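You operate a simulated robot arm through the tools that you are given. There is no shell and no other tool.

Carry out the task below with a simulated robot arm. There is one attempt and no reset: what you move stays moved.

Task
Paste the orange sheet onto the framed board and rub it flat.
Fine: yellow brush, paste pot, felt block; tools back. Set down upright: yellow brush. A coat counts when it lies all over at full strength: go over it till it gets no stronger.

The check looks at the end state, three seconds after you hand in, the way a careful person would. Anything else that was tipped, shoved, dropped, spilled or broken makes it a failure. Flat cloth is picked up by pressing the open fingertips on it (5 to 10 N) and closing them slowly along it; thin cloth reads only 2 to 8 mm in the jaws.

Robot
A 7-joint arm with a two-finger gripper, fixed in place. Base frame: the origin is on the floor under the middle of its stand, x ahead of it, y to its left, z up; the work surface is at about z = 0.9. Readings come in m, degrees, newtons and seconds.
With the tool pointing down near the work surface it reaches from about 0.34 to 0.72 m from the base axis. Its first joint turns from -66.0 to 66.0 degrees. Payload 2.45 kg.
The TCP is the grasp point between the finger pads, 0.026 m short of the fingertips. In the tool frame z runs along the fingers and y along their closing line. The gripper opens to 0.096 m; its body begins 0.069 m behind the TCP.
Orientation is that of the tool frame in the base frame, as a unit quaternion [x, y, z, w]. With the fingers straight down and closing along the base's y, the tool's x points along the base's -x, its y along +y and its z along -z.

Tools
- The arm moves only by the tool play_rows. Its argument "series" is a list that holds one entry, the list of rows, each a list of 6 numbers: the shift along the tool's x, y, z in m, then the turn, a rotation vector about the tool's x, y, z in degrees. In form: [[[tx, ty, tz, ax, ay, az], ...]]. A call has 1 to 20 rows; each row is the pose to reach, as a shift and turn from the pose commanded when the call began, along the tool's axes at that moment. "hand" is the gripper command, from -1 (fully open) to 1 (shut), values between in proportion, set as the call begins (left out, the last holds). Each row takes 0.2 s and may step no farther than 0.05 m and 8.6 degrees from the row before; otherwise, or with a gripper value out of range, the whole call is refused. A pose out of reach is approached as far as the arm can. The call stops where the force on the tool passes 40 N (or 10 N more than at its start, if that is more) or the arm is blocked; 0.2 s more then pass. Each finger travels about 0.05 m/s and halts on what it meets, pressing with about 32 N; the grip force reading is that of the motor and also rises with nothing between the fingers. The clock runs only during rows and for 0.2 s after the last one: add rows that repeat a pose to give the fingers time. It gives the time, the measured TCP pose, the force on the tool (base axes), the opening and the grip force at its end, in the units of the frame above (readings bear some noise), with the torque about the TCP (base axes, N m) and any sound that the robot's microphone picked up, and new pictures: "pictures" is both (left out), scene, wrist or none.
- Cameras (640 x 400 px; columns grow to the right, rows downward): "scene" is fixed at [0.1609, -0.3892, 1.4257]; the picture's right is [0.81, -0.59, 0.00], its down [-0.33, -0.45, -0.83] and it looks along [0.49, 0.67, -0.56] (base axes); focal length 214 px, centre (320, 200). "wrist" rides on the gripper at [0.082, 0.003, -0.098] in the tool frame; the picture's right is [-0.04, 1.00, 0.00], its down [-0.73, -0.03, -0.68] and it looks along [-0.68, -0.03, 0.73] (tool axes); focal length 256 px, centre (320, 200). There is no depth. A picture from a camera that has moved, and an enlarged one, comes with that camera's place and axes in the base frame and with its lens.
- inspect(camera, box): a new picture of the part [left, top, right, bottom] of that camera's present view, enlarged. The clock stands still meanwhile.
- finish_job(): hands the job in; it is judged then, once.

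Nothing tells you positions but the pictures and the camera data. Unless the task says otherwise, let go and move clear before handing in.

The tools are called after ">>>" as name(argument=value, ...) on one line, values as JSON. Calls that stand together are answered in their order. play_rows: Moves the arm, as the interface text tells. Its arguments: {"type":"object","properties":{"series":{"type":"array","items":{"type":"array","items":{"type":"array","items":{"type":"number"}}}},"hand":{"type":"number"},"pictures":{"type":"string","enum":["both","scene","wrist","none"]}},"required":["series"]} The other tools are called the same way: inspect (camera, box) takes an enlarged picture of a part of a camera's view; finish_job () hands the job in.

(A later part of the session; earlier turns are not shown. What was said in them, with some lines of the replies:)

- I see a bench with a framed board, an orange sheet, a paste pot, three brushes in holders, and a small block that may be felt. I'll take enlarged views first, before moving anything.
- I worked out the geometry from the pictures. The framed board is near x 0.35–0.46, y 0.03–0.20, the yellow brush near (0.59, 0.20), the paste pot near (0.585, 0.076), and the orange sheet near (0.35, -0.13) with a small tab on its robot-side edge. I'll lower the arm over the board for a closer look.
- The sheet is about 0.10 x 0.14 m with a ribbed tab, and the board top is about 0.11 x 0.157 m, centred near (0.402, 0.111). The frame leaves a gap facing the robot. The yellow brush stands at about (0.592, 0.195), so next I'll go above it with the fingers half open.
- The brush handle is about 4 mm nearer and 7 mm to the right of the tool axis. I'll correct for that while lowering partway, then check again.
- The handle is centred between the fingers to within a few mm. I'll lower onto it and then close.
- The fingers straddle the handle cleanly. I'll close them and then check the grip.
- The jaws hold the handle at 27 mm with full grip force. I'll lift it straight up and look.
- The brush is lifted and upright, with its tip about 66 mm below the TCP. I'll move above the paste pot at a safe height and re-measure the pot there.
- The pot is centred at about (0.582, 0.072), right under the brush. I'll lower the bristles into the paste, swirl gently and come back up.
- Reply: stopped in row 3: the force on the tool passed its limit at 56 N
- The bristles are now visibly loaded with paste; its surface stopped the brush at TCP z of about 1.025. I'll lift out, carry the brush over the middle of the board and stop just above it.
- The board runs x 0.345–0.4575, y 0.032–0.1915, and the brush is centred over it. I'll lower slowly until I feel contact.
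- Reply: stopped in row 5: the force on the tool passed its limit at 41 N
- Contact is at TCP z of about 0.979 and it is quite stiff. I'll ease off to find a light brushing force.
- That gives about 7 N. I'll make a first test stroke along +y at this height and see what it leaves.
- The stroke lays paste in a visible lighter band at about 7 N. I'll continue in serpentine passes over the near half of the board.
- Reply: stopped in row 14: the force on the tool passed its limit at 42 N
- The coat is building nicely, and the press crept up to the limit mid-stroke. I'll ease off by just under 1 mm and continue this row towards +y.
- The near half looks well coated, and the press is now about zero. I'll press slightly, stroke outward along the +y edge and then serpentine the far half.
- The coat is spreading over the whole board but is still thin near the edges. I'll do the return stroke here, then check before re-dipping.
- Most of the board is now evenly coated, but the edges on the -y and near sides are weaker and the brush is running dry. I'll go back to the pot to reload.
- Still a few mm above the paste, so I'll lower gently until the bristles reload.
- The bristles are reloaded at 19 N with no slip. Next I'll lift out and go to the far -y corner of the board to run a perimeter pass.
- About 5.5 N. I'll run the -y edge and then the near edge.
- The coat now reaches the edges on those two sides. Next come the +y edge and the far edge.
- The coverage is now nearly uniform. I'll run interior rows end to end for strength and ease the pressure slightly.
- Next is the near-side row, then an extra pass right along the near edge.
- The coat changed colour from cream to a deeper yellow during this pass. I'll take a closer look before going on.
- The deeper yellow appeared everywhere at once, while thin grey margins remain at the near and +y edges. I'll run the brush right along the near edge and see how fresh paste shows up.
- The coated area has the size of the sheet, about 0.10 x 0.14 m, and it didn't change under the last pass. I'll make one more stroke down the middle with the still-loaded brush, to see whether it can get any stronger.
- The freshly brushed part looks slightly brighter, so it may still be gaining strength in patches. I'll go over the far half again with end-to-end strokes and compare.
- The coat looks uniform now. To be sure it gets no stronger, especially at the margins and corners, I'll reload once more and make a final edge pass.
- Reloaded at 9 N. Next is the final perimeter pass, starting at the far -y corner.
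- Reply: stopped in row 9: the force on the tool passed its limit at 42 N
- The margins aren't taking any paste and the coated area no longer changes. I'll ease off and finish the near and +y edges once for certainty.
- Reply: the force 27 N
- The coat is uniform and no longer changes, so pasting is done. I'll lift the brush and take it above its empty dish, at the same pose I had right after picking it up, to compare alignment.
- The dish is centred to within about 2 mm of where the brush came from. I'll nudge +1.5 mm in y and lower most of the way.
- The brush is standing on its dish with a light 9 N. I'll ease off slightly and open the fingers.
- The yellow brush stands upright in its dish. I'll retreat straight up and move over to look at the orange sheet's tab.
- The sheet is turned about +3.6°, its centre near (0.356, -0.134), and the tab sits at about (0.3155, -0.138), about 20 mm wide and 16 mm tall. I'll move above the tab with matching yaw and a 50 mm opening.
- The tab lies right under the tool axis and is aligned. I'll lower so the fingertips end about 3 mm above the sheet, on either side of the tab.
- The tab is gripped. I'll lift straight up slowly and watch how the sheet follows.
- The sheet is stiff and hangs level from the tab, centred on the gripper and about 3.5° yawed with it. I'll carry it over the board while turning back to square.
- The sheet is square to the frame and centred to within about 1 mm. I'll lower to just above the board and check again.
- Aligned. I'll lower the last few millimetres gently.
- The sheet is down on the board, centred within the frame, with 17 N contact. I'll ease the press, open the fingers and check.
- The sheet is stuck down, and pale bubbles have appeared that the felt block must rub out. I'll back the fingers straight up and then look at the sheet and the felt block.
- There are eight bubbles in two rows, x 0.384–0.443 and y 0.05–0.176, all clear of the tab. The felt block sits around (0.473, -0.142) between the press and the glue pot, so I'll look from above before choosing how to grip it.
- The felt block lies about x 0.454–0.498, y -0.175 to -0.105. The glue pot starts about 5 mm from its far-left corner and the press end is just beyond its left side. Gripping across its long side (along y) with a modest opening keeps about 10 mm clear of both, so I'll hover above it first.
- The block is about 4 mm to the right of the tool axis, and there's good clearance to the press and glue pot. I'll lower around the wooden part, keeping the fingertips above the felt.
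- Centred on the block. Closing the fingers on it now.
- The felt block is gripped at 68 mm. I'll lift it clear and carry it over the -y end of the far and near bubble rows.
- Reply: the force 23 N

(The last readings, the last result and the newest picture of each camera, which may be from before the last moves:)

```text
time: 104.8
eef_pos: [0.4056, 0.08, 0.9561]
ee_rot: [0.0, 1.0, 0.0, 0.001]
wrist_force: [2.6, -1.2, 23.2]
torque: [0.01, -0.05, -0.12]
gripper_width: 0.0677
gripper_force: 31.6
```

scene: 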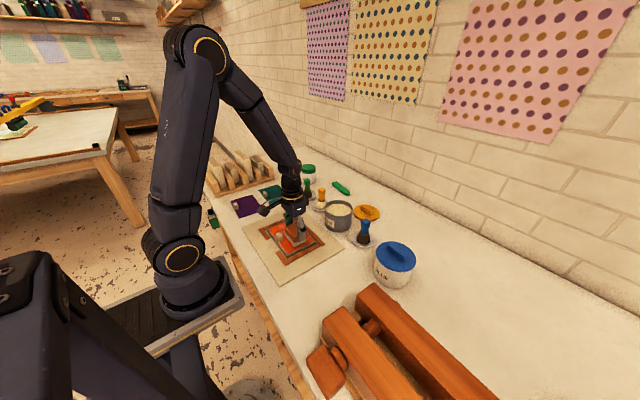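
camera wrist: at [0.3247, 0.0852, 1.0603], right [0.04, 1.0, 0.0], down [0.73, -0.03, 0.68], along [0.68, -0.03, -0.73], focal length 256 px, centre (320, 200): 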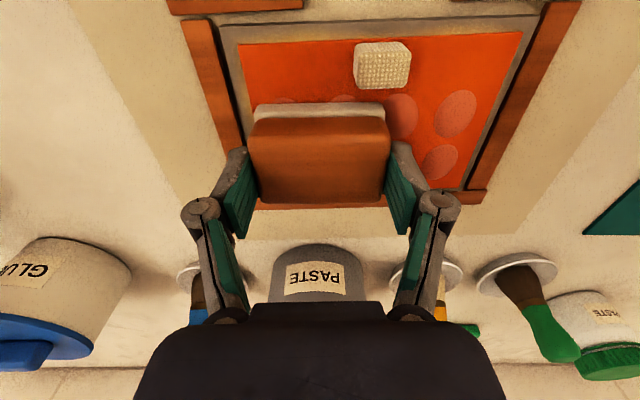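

Contact at 23 N; I'll ease to roughly 12 N and rub along the near bubble row towards +y.

>>> play_rows(series=[[[0, 0, -0.0006, 0, 0, 0], [0, 0.011, -0.0006, 0, 0, 0], [0, 0.022, -0.0006, 0, 0, 0], [0, 0.033, -0.0006, 0, 0, 0], [0, 0.044, -0.0006, 0, 0, 0], [0, 0.055, -0.0006, 0, 0, 0], [0, 0.066, -0.0006, 0, 0, 0], [0, 0.066, -0.0006, 0, 0, 0]]])

>>> inspect(camera="wrist", box=[100, 0, 500, 240])

>>> inspect(camera="scene", box=[250, 190, 340, 280])

```text
time: 106.5
eef_pos: [0.4026, 0.1461, 0.9554]
ee_rot: [0.001, 1.0, -0.001, -0.001]
wrist_force: [-0.1, -3.4, 9.5]
torque: [-0.29, -0.09, -0.03]
gripper_width: 0.0671
gripper_force: 32.0
camera wrist: at [0.3228, 0.1513, 1.0539], right [0.04, 1.0, 0.0], down [0.73, -0.03, 0.68], along [0.68, -0.03, -0.73], focal length 256 px, centre (320, 200)
```

scene: 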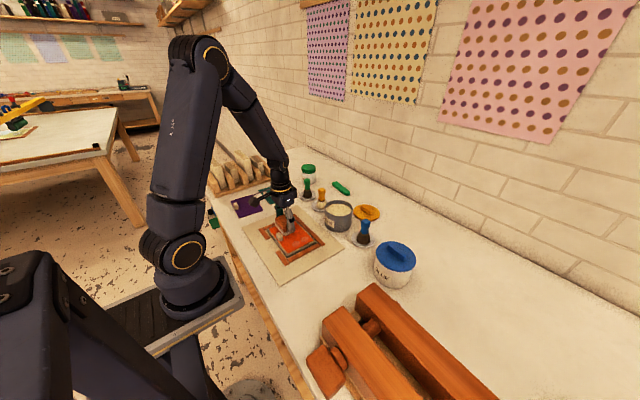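
wrist: 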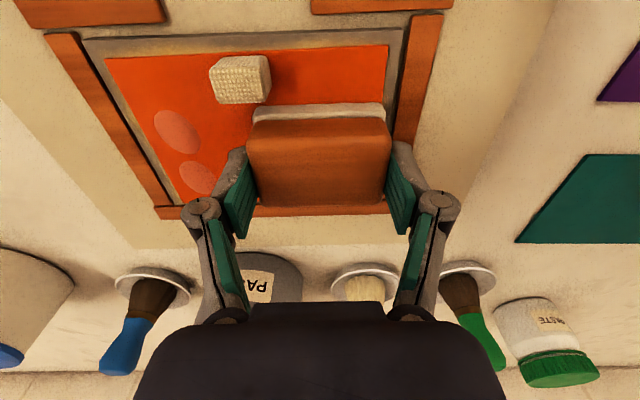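

```text
1.60 times, centred on (300, 120) of wrist
camera zoom: at [0.3228, 0.1513, 1.0539], right [0.04, 1.0, 0.0], down [0.73, -0.03, 0.68], along [0.68, -0.03, -0.73], focal length 410 px, centre (352, 328)
```

zoom: 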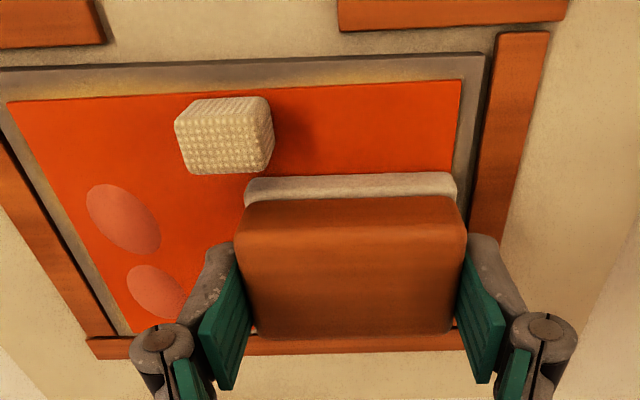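

```text
4.44 times, centred on (295, 235) of scene
camera zoom: at [0.1607, -0.3893, 1.4257], right [0.81, -0.59, 0.0], down [-0.33, -0.45, -0.83], along [0.49, 0.67, -0.56], focal length 953 px, centre (431, 44)
```

zoom: 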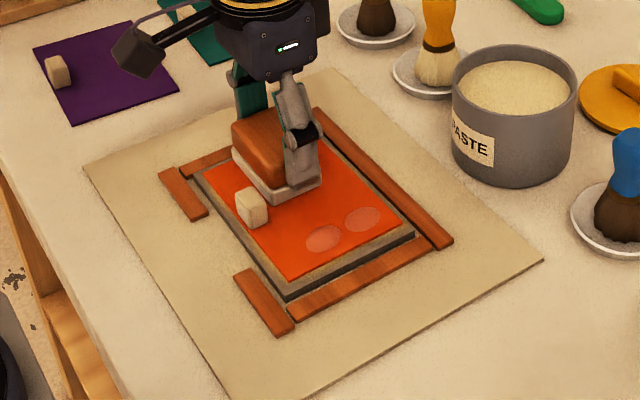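

Rubbing works: the middle bubbles are gone. I'll sweep back to the -y end, then shift outward and sweep again for the far row.

>>> play_rows(series=[[[0, 0.005, 0, 0, 0, 0], [0, -0.008, 0, 0, 0, 0], [0, -0.02, 0, 0, 0, 0], [0, -0.032, 0, 0, 0, 0], [0, -0.044, 0, 0, 0, 0], [0, -0.056, 0, 0, 0, 0], [0, -0.068, 0, 0, 0, 0], [0, -0.08, 0, 0, 0, 0], [-0.01, -0.08, 0, 0, 0, 0], [-0.02, -0.08, 0, 0, 0, 0], [-0.02, -0.068, 0, 0, 0, 0], [-0.02, -0.056, 0, 0, 0, 0], [-0.02, -0.044, 0, 0, 0, 0], [-0.02, -0.032, 0, 0, 0, 0], [-0.02, -0.02, 0, 0, 0, 0], [-0.02, -0.008, 0, 0, 0, 0], [-0.02, 0.006, 0, 0, 0, 0], [-0.02, 0.006, 0, 0, 0, 0]]])

>>> inspect(camera="wrist", box=[100, 0, 500, 240])

>>> inspect(camera="scene", box=[250, 190, 340, 280])

```text
time: 110.3
eef_pos: [0.4218, 0.1529, 0.9563]
ee_rot: [0.0, 1.0, -0.001, -0.001]
wrist_force: [0.4, -0.9, -0.6]
torque: [-0.01, 0.01, -0.01]
gripper_width: 0.0673
gripper_force: 32.1
camera wrist: at [0.3417, 0.1572, 1.0536], right [0.04, 1.0, 0.0], down [0.73, -0.03, 0.68], along [0.68, -0.03, -0.73], focal length 256 px, centre (320, 200)
```

scene: 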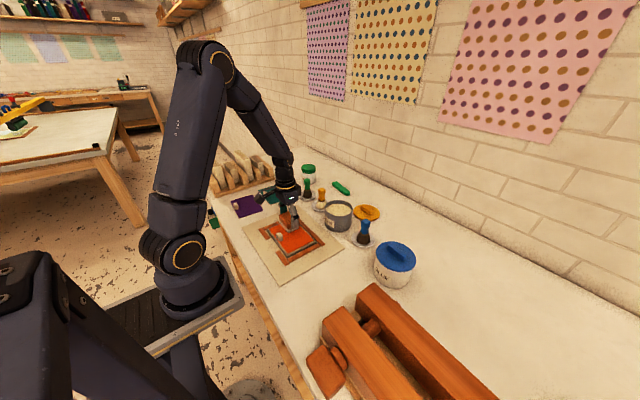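
wrist: 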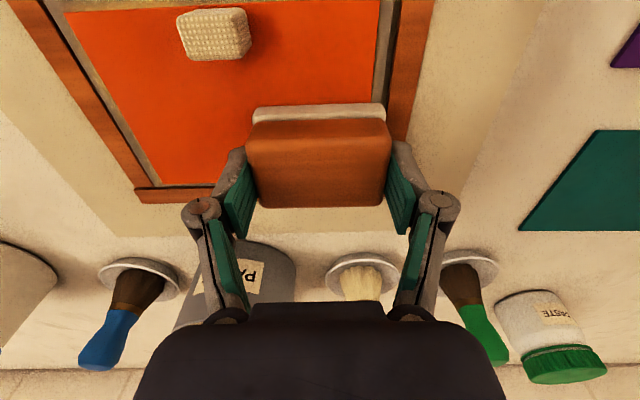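

```text
1.60 times, centred on (300, 120) of wrist
camera zoom: at [0.3417, 0.1572, 1.0536], right [0.04, 1.0, 0.0], down [0.73, -0.03, 0.68], along [0.68, -0.03, -0.73], focal length 410 px, centre (352, 328)
```

zoom: 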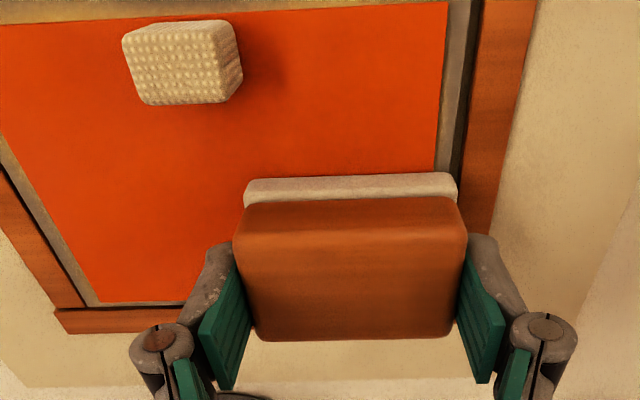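

```text
4.44 times, centred on (295, 235) of scene
camera zoom: at [0.1609, -0.3891, 1.4257], right [0.81, -0.59, 0.0], down [-0.33, -0.45, -0.83], along [0.49, 0.67, -0.56], focal length 953 px, centre (431, 44)
```

zoom: 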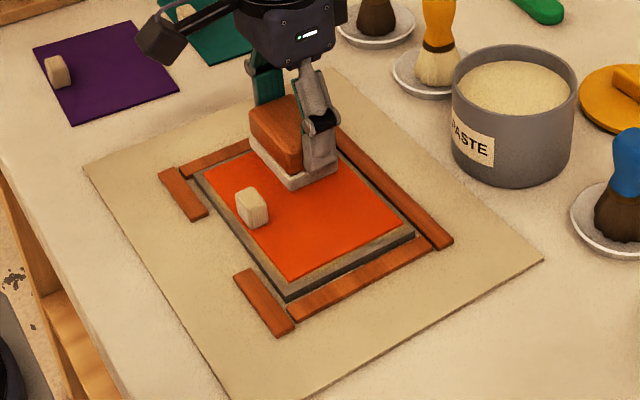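

All visible bubbles are gone. I'll make one more light confirming sweep back and across.

>>> play_rows(series=[[[0, -0.005, 0.0006, 0, 0, 0], [0, -0.017, 0.0006, 0, 0, 0], [0, -0.029, 0.0006, 0, 0, 0], [0, -0.041, 0.0006, 0, 0, 0], [0, -0.053, 0.0006, 0, 0, 0], [0, -0.065, 0.0006, 0, 0, 0], [0, -0.077, 0.0006, 0, 0, 0], [0, -0.086, 0.0006, 0, 0, 0], [0.01, -0.086, 0.0004, 0, 0, 0], [0.02, -0.086, 0.0, 0, 0, 0], [0.02, -0.073, 0.0, 0, 0, 0], [0.02, -0.06, 0.0, 0, 0, 0], [0.02, -0.047, 0.0, 0, 0, 0], [0.02, -0.034, 0.0, 0, 0, 0], [0.02, -0.021, 0.0, 0, 0, 0], [0.02, -0.008, 0.0, 0, 0, 0], [0.02, 0.002, 0.0, 0, 0, 0], [0.02, 0.002, 0.0, 0, 0, 0]]], pictures="none")

```text
time: 114.2
eef_pos: [0.402, 0.1538, 0.9539]
ee_rot: [0.001, 1.0, -0.001, 0.0]
wrist_force: [-0.7, -1.7, 5.6]
torque: [-0.28, -0.03, -0.01]
gripper_width: 0.0673
gripper_force: 31.6
```

I'll lift the block straight off and inspect the sheet.

>>> play_rows(series=[[[0, 0, -0.01, 0, 0, 0], [0, 0, -0.03, 0, 0, 0], [0, 0, -0.06, 0, 0, 0], [0, 0, -0.09, 0, 0, 0], [0, 0, -0.11, 0, 0, 0], [0, 0, -0.11, 0, 0, 0]]])

>>> inspect(camera="wrist", box=[140, 0, 500, 220])

>>> inspect(camera="scene", box=[255, 195, 335, 275])

```text
time: 115.5
eef_pos: [0.4045, 0.1539, 1.0645]
ee_rot: [0.0, 1.0, -0.001, -0.001]
wrist_force: [0.6, -0.9, -0.3]
torque: [0.02, -0.02, -0.05]
gripper_width: 0.0671
gripper_force: 31.9
camera wrist: at [0.3237, 0.1603, 1.1629], right [0.04, 1.0, 0.0], down [0.73, -0.03, 0.68], along [0.68, -0.03, -0.73], focal length 256 px, centre (320, 200)
```

scene: 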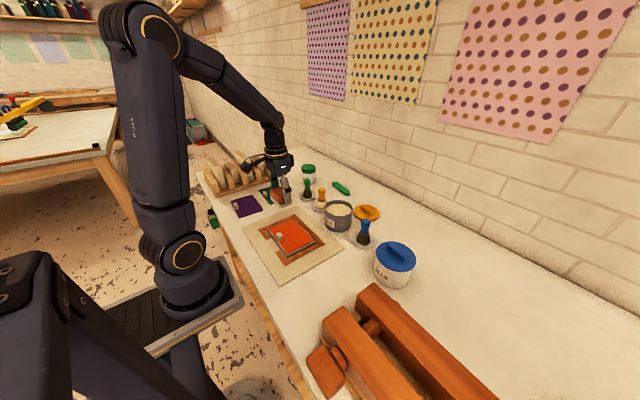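
wrist: 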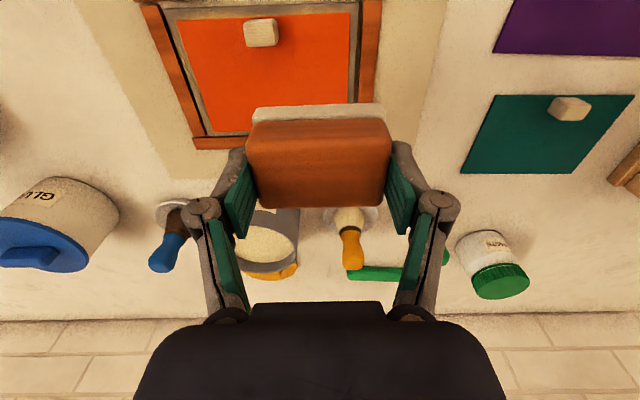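

```text
1.78 times, centred on (320, 110) of wrist
camera zoom: at [0.3237, 0.1603, 1.1629], right [0.04, 1.0, 0.0], down [0.73, -0.03, 0.68], along [0.68, -0.03, -0.73], focal length 455 px, centre (320, 360)
```

zoom: 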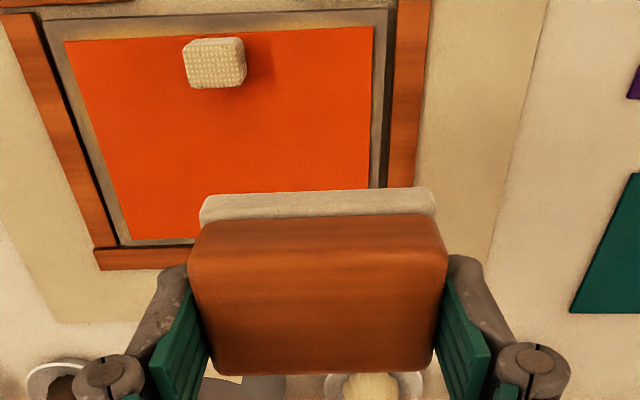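

```text
5.00 times, centred on (295, 235) of scene
camera zoom: at [0.1609, -0.3892, 1.4257], right [0.81, -0.59, 0.0], down [-0.33, -0.45, -0.83], along [0.49, 0.67, -0.56], focal length 1072 px, centre (445, 25)
```

zoom: 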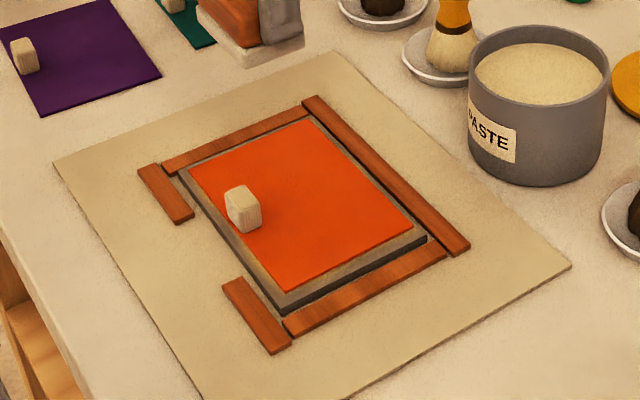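

The sheet is flat with no bubbles and sits inside the frame. Now I'll carry the felt block back above its original spot.

>>> play_rows(series=[[[-0.009, -0.037, 0, 0, 0, 0], [-0.018, -0.074, 0, 0, 0, 0], [-0.027, -0.111, 0, 0, 0, 0], [-0.036, -0.148, 0, 0, 0, 0], [-0.045, -0.186, 0, 0, 0, 0], [-0.054, -0.223, 0, 0, 0, 0], [-0.063, -0.26, 0, 0, 0, 0], [-0.07, -0.2977, 0, 0, 0, 0], [-0.07, -0.2977, 0.03, 0, 0, 0], [-0.07, -0.2977, 0.06, 0, 0, 0], [-0.07, -0.2977, 0.085, 0, 0, 0], [-0.07, -0.2977, 0.1, 0, 0, 0], [-0.07, -0.2977, 0.1, 0, 0, 0]]])

>>> inspect(camera="wrist", box=[140, 0, 500, 240])

>>> inspect(camera="scene", box=[335, 225, 405, 295])

```text
time: 118.3
eef_pos: [0.4747, -0.1433, 0.967]
ee_rot: [0.0, 1.0, 0.0, 0.001]
wrist_force: [0.0, 0.3, -0.7]
torque: [-0.02, 0.03, 0.0]
gripper_width: 0.067
gripper_force: 32.0
camera wrist: at [0.3929, -0.1387, 1.0641], right [0.04, 1.0, 0.0], down [0.73, -0.03, 0.68], along [0.68, -0.03, -0.73], focal length 256 px, centre (320, 200)
```

scene: 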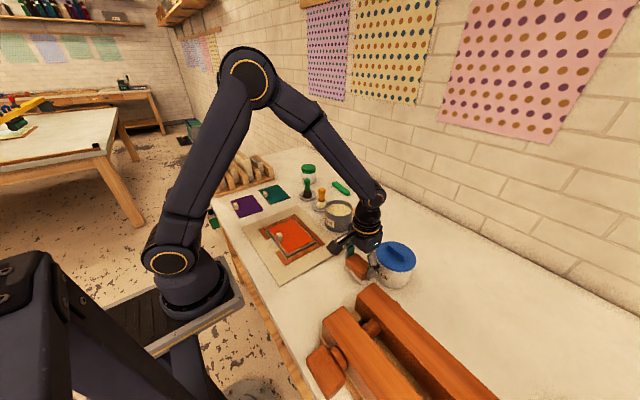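
wrist: 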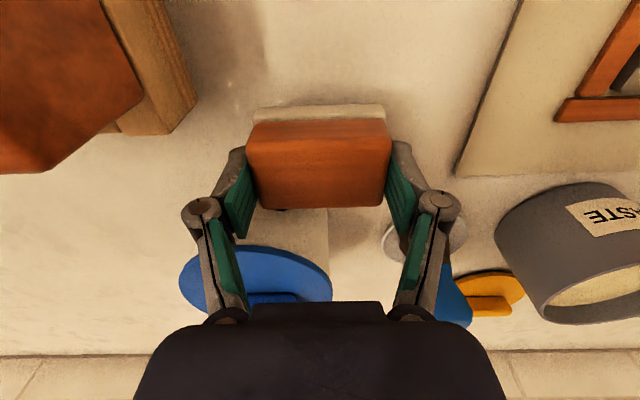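

```text
1.67 times, centred on (320, 120) of wrist
camera zoom: at [0.3929, -0.1387, 1.0641], right [0.04, 1.0, 0.0], down [0.73, -0.03, 0.68], along [0.68, -0.03, -0.73], focal length 427 px, centre (320, 333)
```

zoom: 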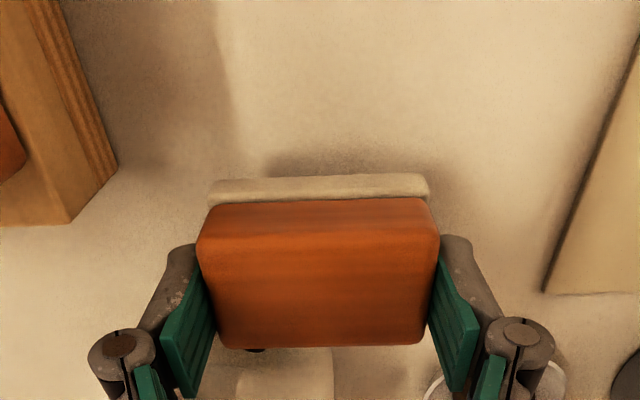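

```text
5.71 times, centred on (370, 260) of scene
camera zoom: at [0.1609, -0.3892, 1.4257], right [0.81, -0.59, 0.0], down [-0.33, -0.45, -0.83], along [0.49, 0.67, -0.56], focal length 1226 px, centre (34, -143)
```

zoom: 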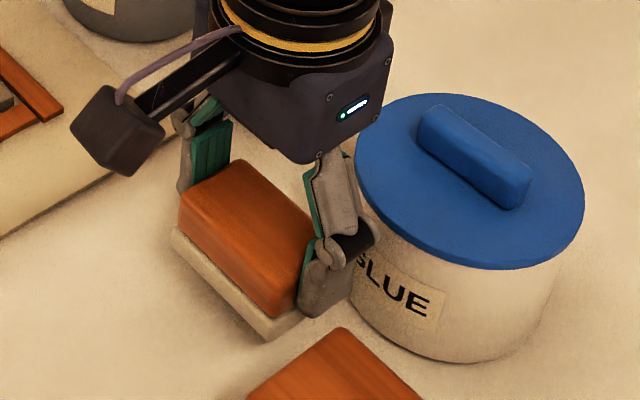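

>>> play_rows(series=[[[0, 0, 0.01, 0, 0, 0], [0, 0, 0.017, 0, 0, 0], [0, 0, 0.0205, 0, 0, 0], [0, 0, 0.022, 0, 0, 0], [0, 0, 0.0228, 0, 0, 0], [0, 0, 0.0228, 0, 0, 0]]])

>>> inspect(camera="wrist", box=[180, 40, 460, 240])

```text
time: 119.8
eef_pos: [0.4745, -0.144, 0.9429]
ee_rot: [0.001, 1.0, 0.0, -0.001]
wrist_force: [1.3, 0.3, -1.1]
torque: [-0.01, 0.02, 0.01]
gripper_width: 0.0668
gripper_force: 32.3
camera wrist: at [0.3929, -0.1388, 1.0412], right [0.04, 1.0, 0.0], down [0.73, -0.03, 0.68], along [0.68, -0.03, -0.73], focal length 256 px, centre (320, 200)
```

scene: 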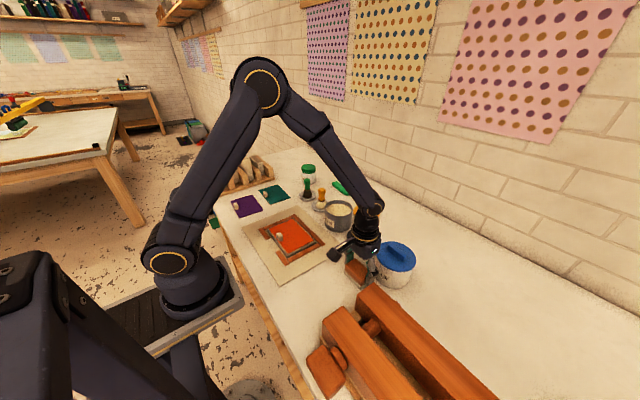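
wrist: 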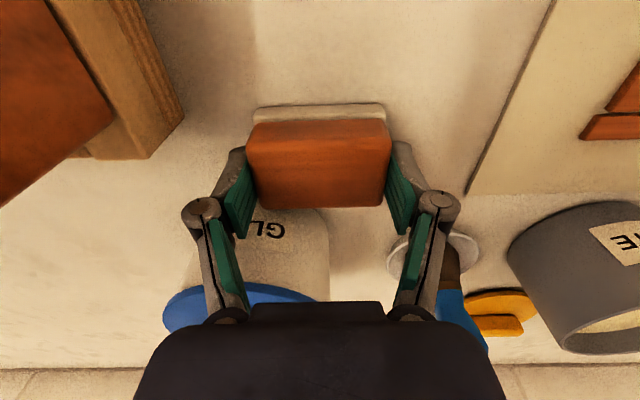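

```text
2.00 times, centred on (320, 140) of wrist
camera zoom: at [0.3929, -0.1388, 1.0412], right [0.04, 1.0, 0.0], down [0.73, -0.03, 0.68], along [0.68, -0.03, -0.73], focal length 512 px, centre (320, 320)
```

zoom: 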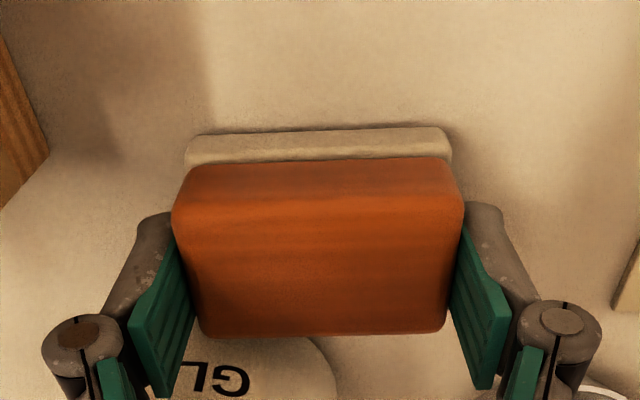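

The block has rotated a degree or two in the grip, so I'll press it gently onto the table to let it settle flat before releasing.

>>> play_rows(series=[[[0, 0, 0.0006, 0, 0, 0], [0, 0, 0.0011, 0, 0, 0], [0, 0, 0.0015, 0, 0, 0], [0, 0, 0.0015, 0, 0, 0]]], pictures="none")

```text
time: 120.8
eef_pos: [0.4756, -0.1443, 0.9423]
ee_rot: [0.001, 1.0, 0.0, -0.001]
wrist_force: [-0.7, -0.6, -1.3]
torque: [0.01, 0.02, 0.0]
gripper_width: 0.0671
gripper_force: 32.1
```

>>> play_rows(series=[[[0, 0, 0.0006, 0, 0, 0], [0, 0, 0.0011, 0, 0, 0], [0, 0, 0.0015, 0, 0, 0], [0, 0, 0.0015, 0, 0, 0]]], pictures="wrist")

>>> inspect(camera="wrist", box=[180, 40, 460, 240])

>>> inspect(camera="scene", box=[335, 225, 405, 295])

```text
time: 121.8
eef_pos: [0.4744, -0.1435, 0.9398]
ee_rot: [0.0, 1.0, 0.0, 0.0]
wrist_force: [-0.5, 0.2, 0.0]
torque: [-0.03, 0.0, 0.02]
gripper_width: 0.0675
gripper_force: 31.4
camera wrist: at [0.3925, -0.1387, 1.0384], right [0.04, 1.0, 0.0], down [0.73, -0.03, 0.68], along [0.68, -0.03, -0.73], focal length 256 px, centre (320, 200)
```

wrist: 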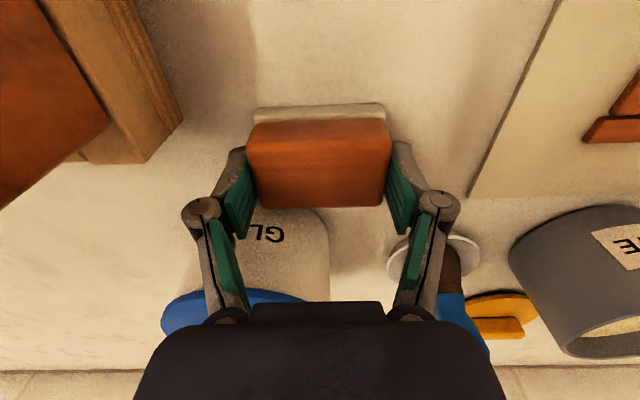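

```text
2.00 times, centred on (320, 140) of wrist
camera zoom: at [0.3925, -0.1387, 1.0384], right [0.04, 1.0, 0.0], down [0.73, -0.03, 0.68], along [0.68, -0.03, -0.73], focal length 512 px, centre (320, 320)
```

zoom: 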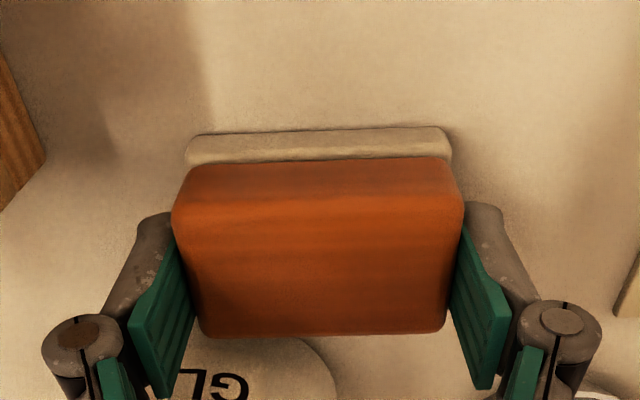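

```text
5.71 times, centred on (370, 260) of scene
camera zoom: at [0.1609, -0.3892, 1.4257], right [0.81, -0.59, 0.0], down [-0.33, -0.45, -0.83], along [0.49, 0.67, -0.56], focal length 1226 px, centre (34, -143)
```

zoom: 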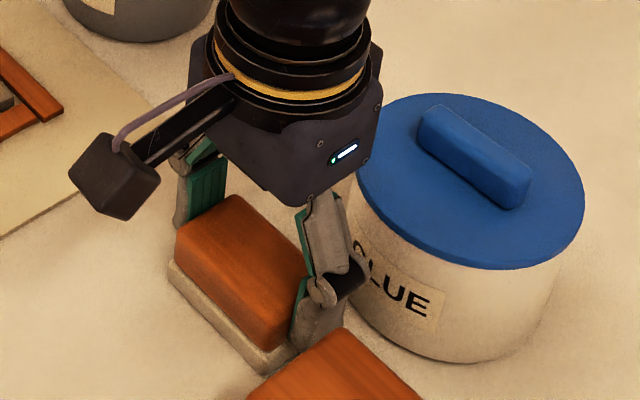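

>>> play_rows(series=[[[0, 0, 0.0006, 0, 0, 0], [0, 0, 0.0012, 0, 0, 0], [0, 0, 0.0018, 0, 0, 0], [0, 0, 0.0018, 0, 0, 0]]], pictures="none")

```text
time: 122.8
eef_pos: [0.4741, -0.143, 0.9406]
ee_rot: [0.0, 1.0, -0.002, 0.001]
wrist_force: [-4.8, -0.6, 25.0]
torque: [-0.05, 0.08, -0.02]
gripper_width: 0.0674
gripper_force: 31.7
```

Firm contact with the table. I'll ease off slightly and open the fingers.

>>> play_rows(series=[[[0, 0, -0.001, 0, 0, 0], [0, 0, -0.001, 0, 0, 0], [0, 0, -0.001, 0, 0, 0], [0, 0, -0.001, 0, 0, 0]]], hand=-0.71)

>>> inspect(camera="wrist", box=[180, 40, 460, 240])

>>> inspect(camera="scene", box=[335, 225, 405, 295])

```text
time: 123.8
eef_pos: [0.4737, -0.1422, 0.9398]
ee_rot: [0.001, 1.0, 0.0, 0.0]
wrist_force: [-0.1, 0.2, 0.6]
torque: [0.01, 0.03, 0.03]
gripper_width: 0.082
gripper_force: 0.2
camera wrist: at [0.3927, -0.1378, 1.0376], right [0.04, 1.0, 0.0], down [0.73, -0.03, 0.68], along [0.68, -0.03, -0.73], focal length 256 px, centre (320, 200)
```

scene: 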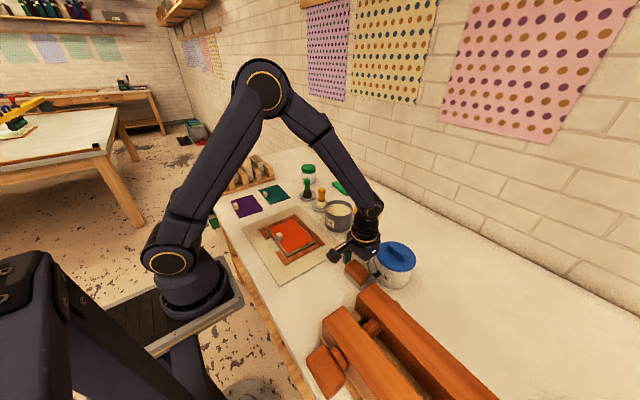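
wrist: 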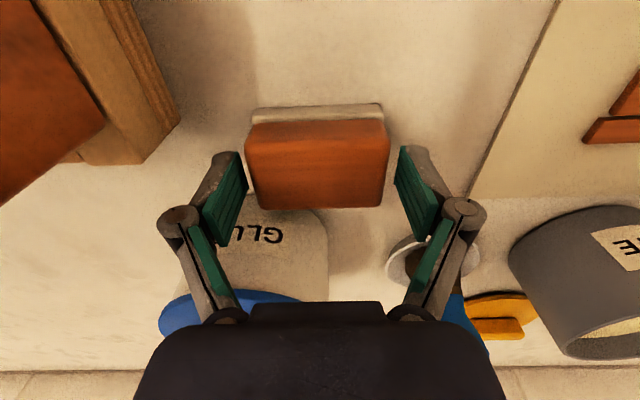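

```text
2.00 times, centred on (320, 140) of wrist
camera zoom: at [0.3927, -0.1378, 1.0376], right [0.04, 1.0, 0.0], down [0.73, -0.03, 0.68], along [0.68, -0.03, -0.73], focal length 512 px, centre (320, 320)
```

zoom: 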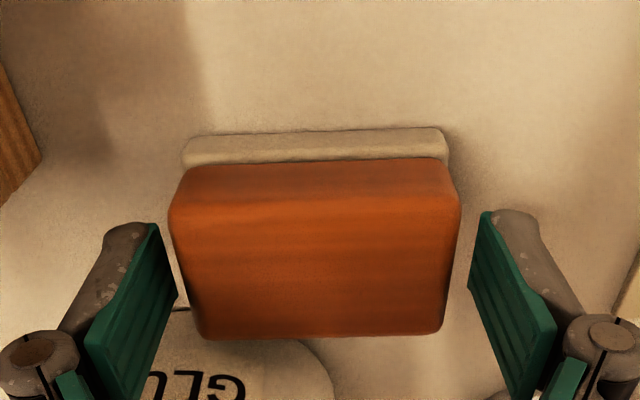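

```text
5.71 times, centred on (370, 260) of scene
camera zoom: at [0.1609, -0.3892, 1.4257], right [0.81, -0.59, 0.0], down [-0.33, -0.45, -0.83], along [0.49, 0.67, -0.56], focal length 1226 px, centre (34, -143)
```

zoom: 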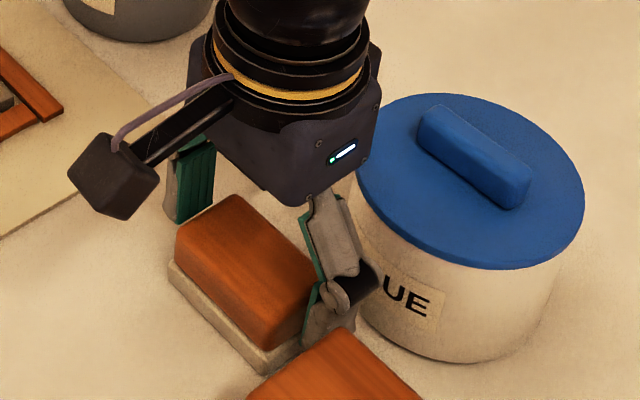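

The felt block rests flat in its original spot. I'll back straight up, move clear and take a last look at everything.

>>> play_rows(series=[[[0, 0, -0.01, 0, 0, 0], [0, 0, -0.03, 0, 0, 0], [0, 0, -0.06, 0, 0, 0], [0, 0, -0.1, 0, 0, 0], [0, 0, -0.15, 0, 0, 0], [0, 0, -0.2, 0, 0, 0], [0.02, 0.03, -0.23, 0, 0, 0], [0.045, 0.06, -0.26, 0, 0, 0], [0.07, 0.09, -0.29, 0, 0, 0], [0.09, 0.11, -0.32, 0, 0, 0], [0.1, 0.13, -0.36, 0, 0, 0], [0.1, 0.13, -0.38, 0, 0, 0], [0.1, 0.13, -0.38, 0, 0, 0]]])

>>> inspect(camera="wrist", box=[180, 0, 520, 210])

>>> inspect(camera="scene", box=[230, 150, 430, 290])

>>> inspect(camera="scene", box=[255, 195, 335, 275])

>>> inspect(camera="scene", box=[335, 245, 395, 305])

>>> inspect(camera="scene", box=[290, 160, 390, 250])

```text
time: 126.5
eef_pos: [0.372, -0.0121, 1.3198]
ee_rot: [0.0, 1.0, -0.001, -0.002]
wrist_force: [-0.3, -0.1, 0.8]
torque: [0.02, -0.02, 0.0]
gripper_width: 0.0822
gripper_force: 0.1
camera wrist: at [0.2912, -0.0068, 1.4181], right [0.04, 1.0, 0.0], down [0.73, -0.03, 0.68], along [0.68, -0.03, -0.73], focal length 256 px, centre (320, 200)
```

scene: 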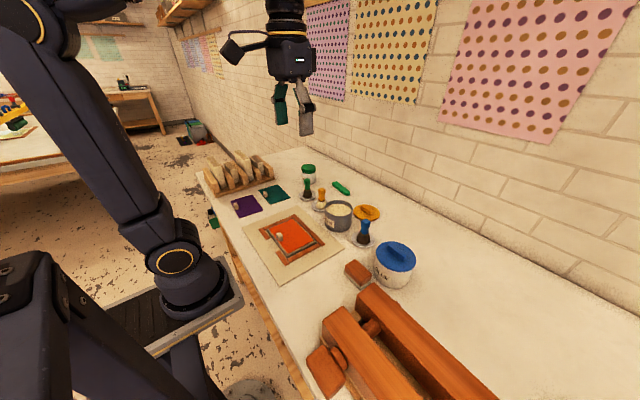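
wrist: 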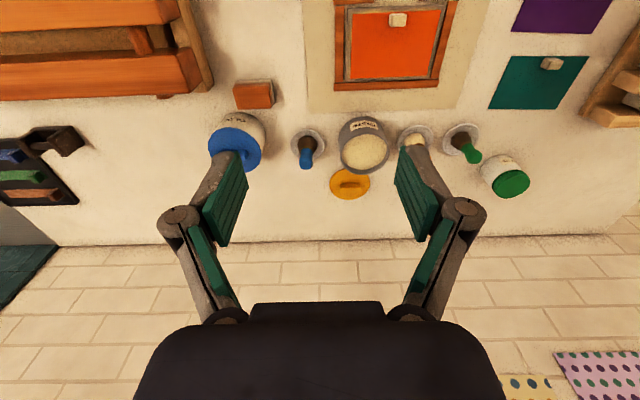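

```text
1.88 times, centred on (350, 105) of wrist
camera zoom: at [0.2912, -0.0068, 1.4181], right [0.04, 1.0, 0.0], down [0.73, -0.03, 0.68], along [0.68, -0.03, -0.73], focal length 482 px, centre (264, 379)
```

zoom: 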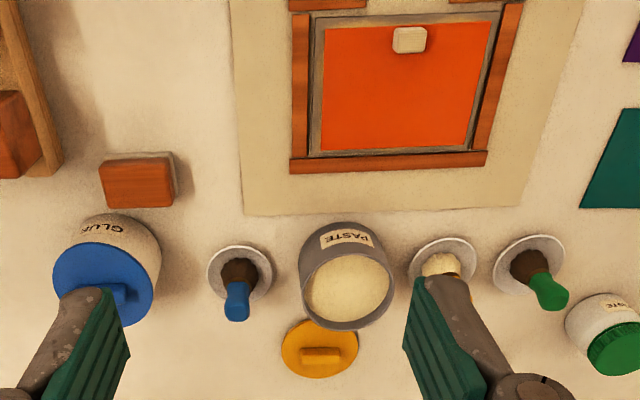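

```text
2.86 times, centred on (330, 220) of scene
camera zoom: at [0.1609, -0.3891, 1.4257], right [0.81, -0.59, 0.0], down [-0.33, -0.45, -0.83], along [0.49, 0.67, -0.56], focal length 613 px, centre (291, 143)
```

zoom: 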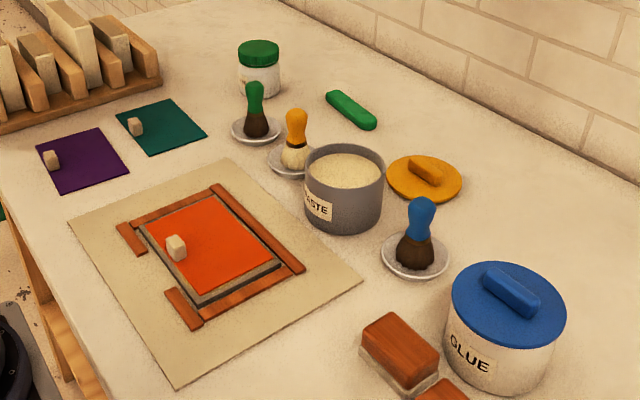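

```text
5.00 times, centred on (295, 235) of scene
camera zoom: at [0.1609, -0.3891, 1.4257], right [0.81, -0.59, 0.0], down [-0.33, -0.45, -0.83], along [0.49, 0.67, -0.56], focal length 1072 px, centre (445, 25)
```

zoom: 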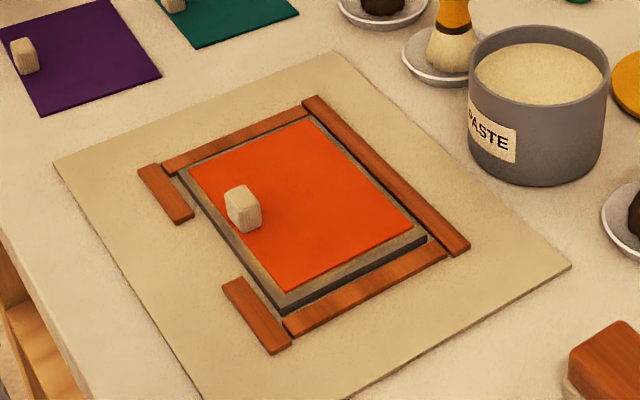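

```text
6.67 times, centred on (365, 275) of scene
camera zoom: at [0.1609, -0.3891, 1.4257], right [0.81, -0.59, 0.0], down [-0.33, -0.45, -0.83], along [0.49, 0.67, -0.56], focal length 1430 px, centre (20, -300)
```

zoom: 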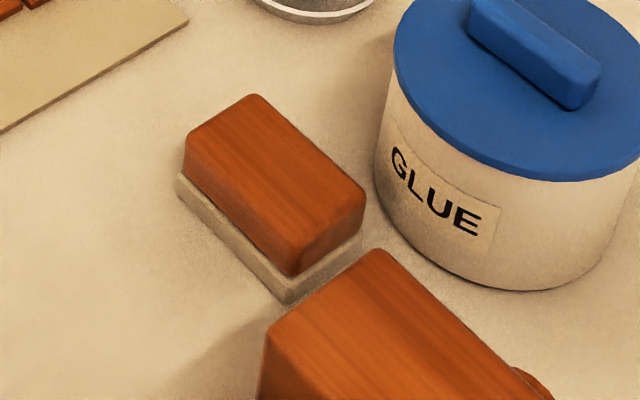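

```text
4.44 times, centred on (340, 205) of scene
camera zoom: at [0.1609, -0.3891, 1.4257], right [0.81, -0.59, 0.0], down [-0.33, -0.45, -0.83], along [0.49, 0.67, -0.56], focal length 953 px, centre (231, 178)
```

zoom: 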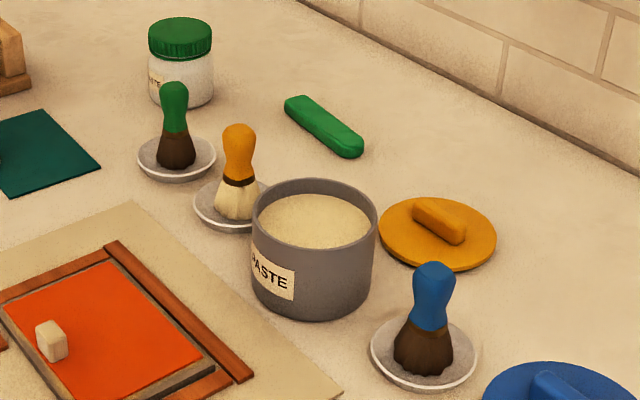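

Everything checks out: the orange sheet is flat and centred on the board with no bubbles, and the yellow brush stands upright in its dish. The felt block is back in its place, nothing else has moved, and the arm is clear. I'm handing in now.

>>> finish_job()

```text
The job is handed in.
```

The orange sheet is pasted onto the framed board and rubbed flat, and I've handed the job in.

- **Paste:** I brushed on three loads of paste with the yellow brush until the coat stopped changing. The colour then turned from cream to yellow across the whole coated area. A narrow margin around it, outside where the sheet lies, never took paste.
- **Sheet:** It sits square inside the frame, within a millimetre or two of centre. Eight bubbles showed when I let go of it. The felt block rubbed them all out, and none showed in the last pictures.
- **Tools:** The yellow brush stands upright in its dish. The felt block is back in its original spot, turned by a degree or two.
- **Everything else:** In the last pictures, nothing else on the bench looks moved, tipped or spilled, and the arm is clear with the fingers open.

I haven't seen the result of the check.
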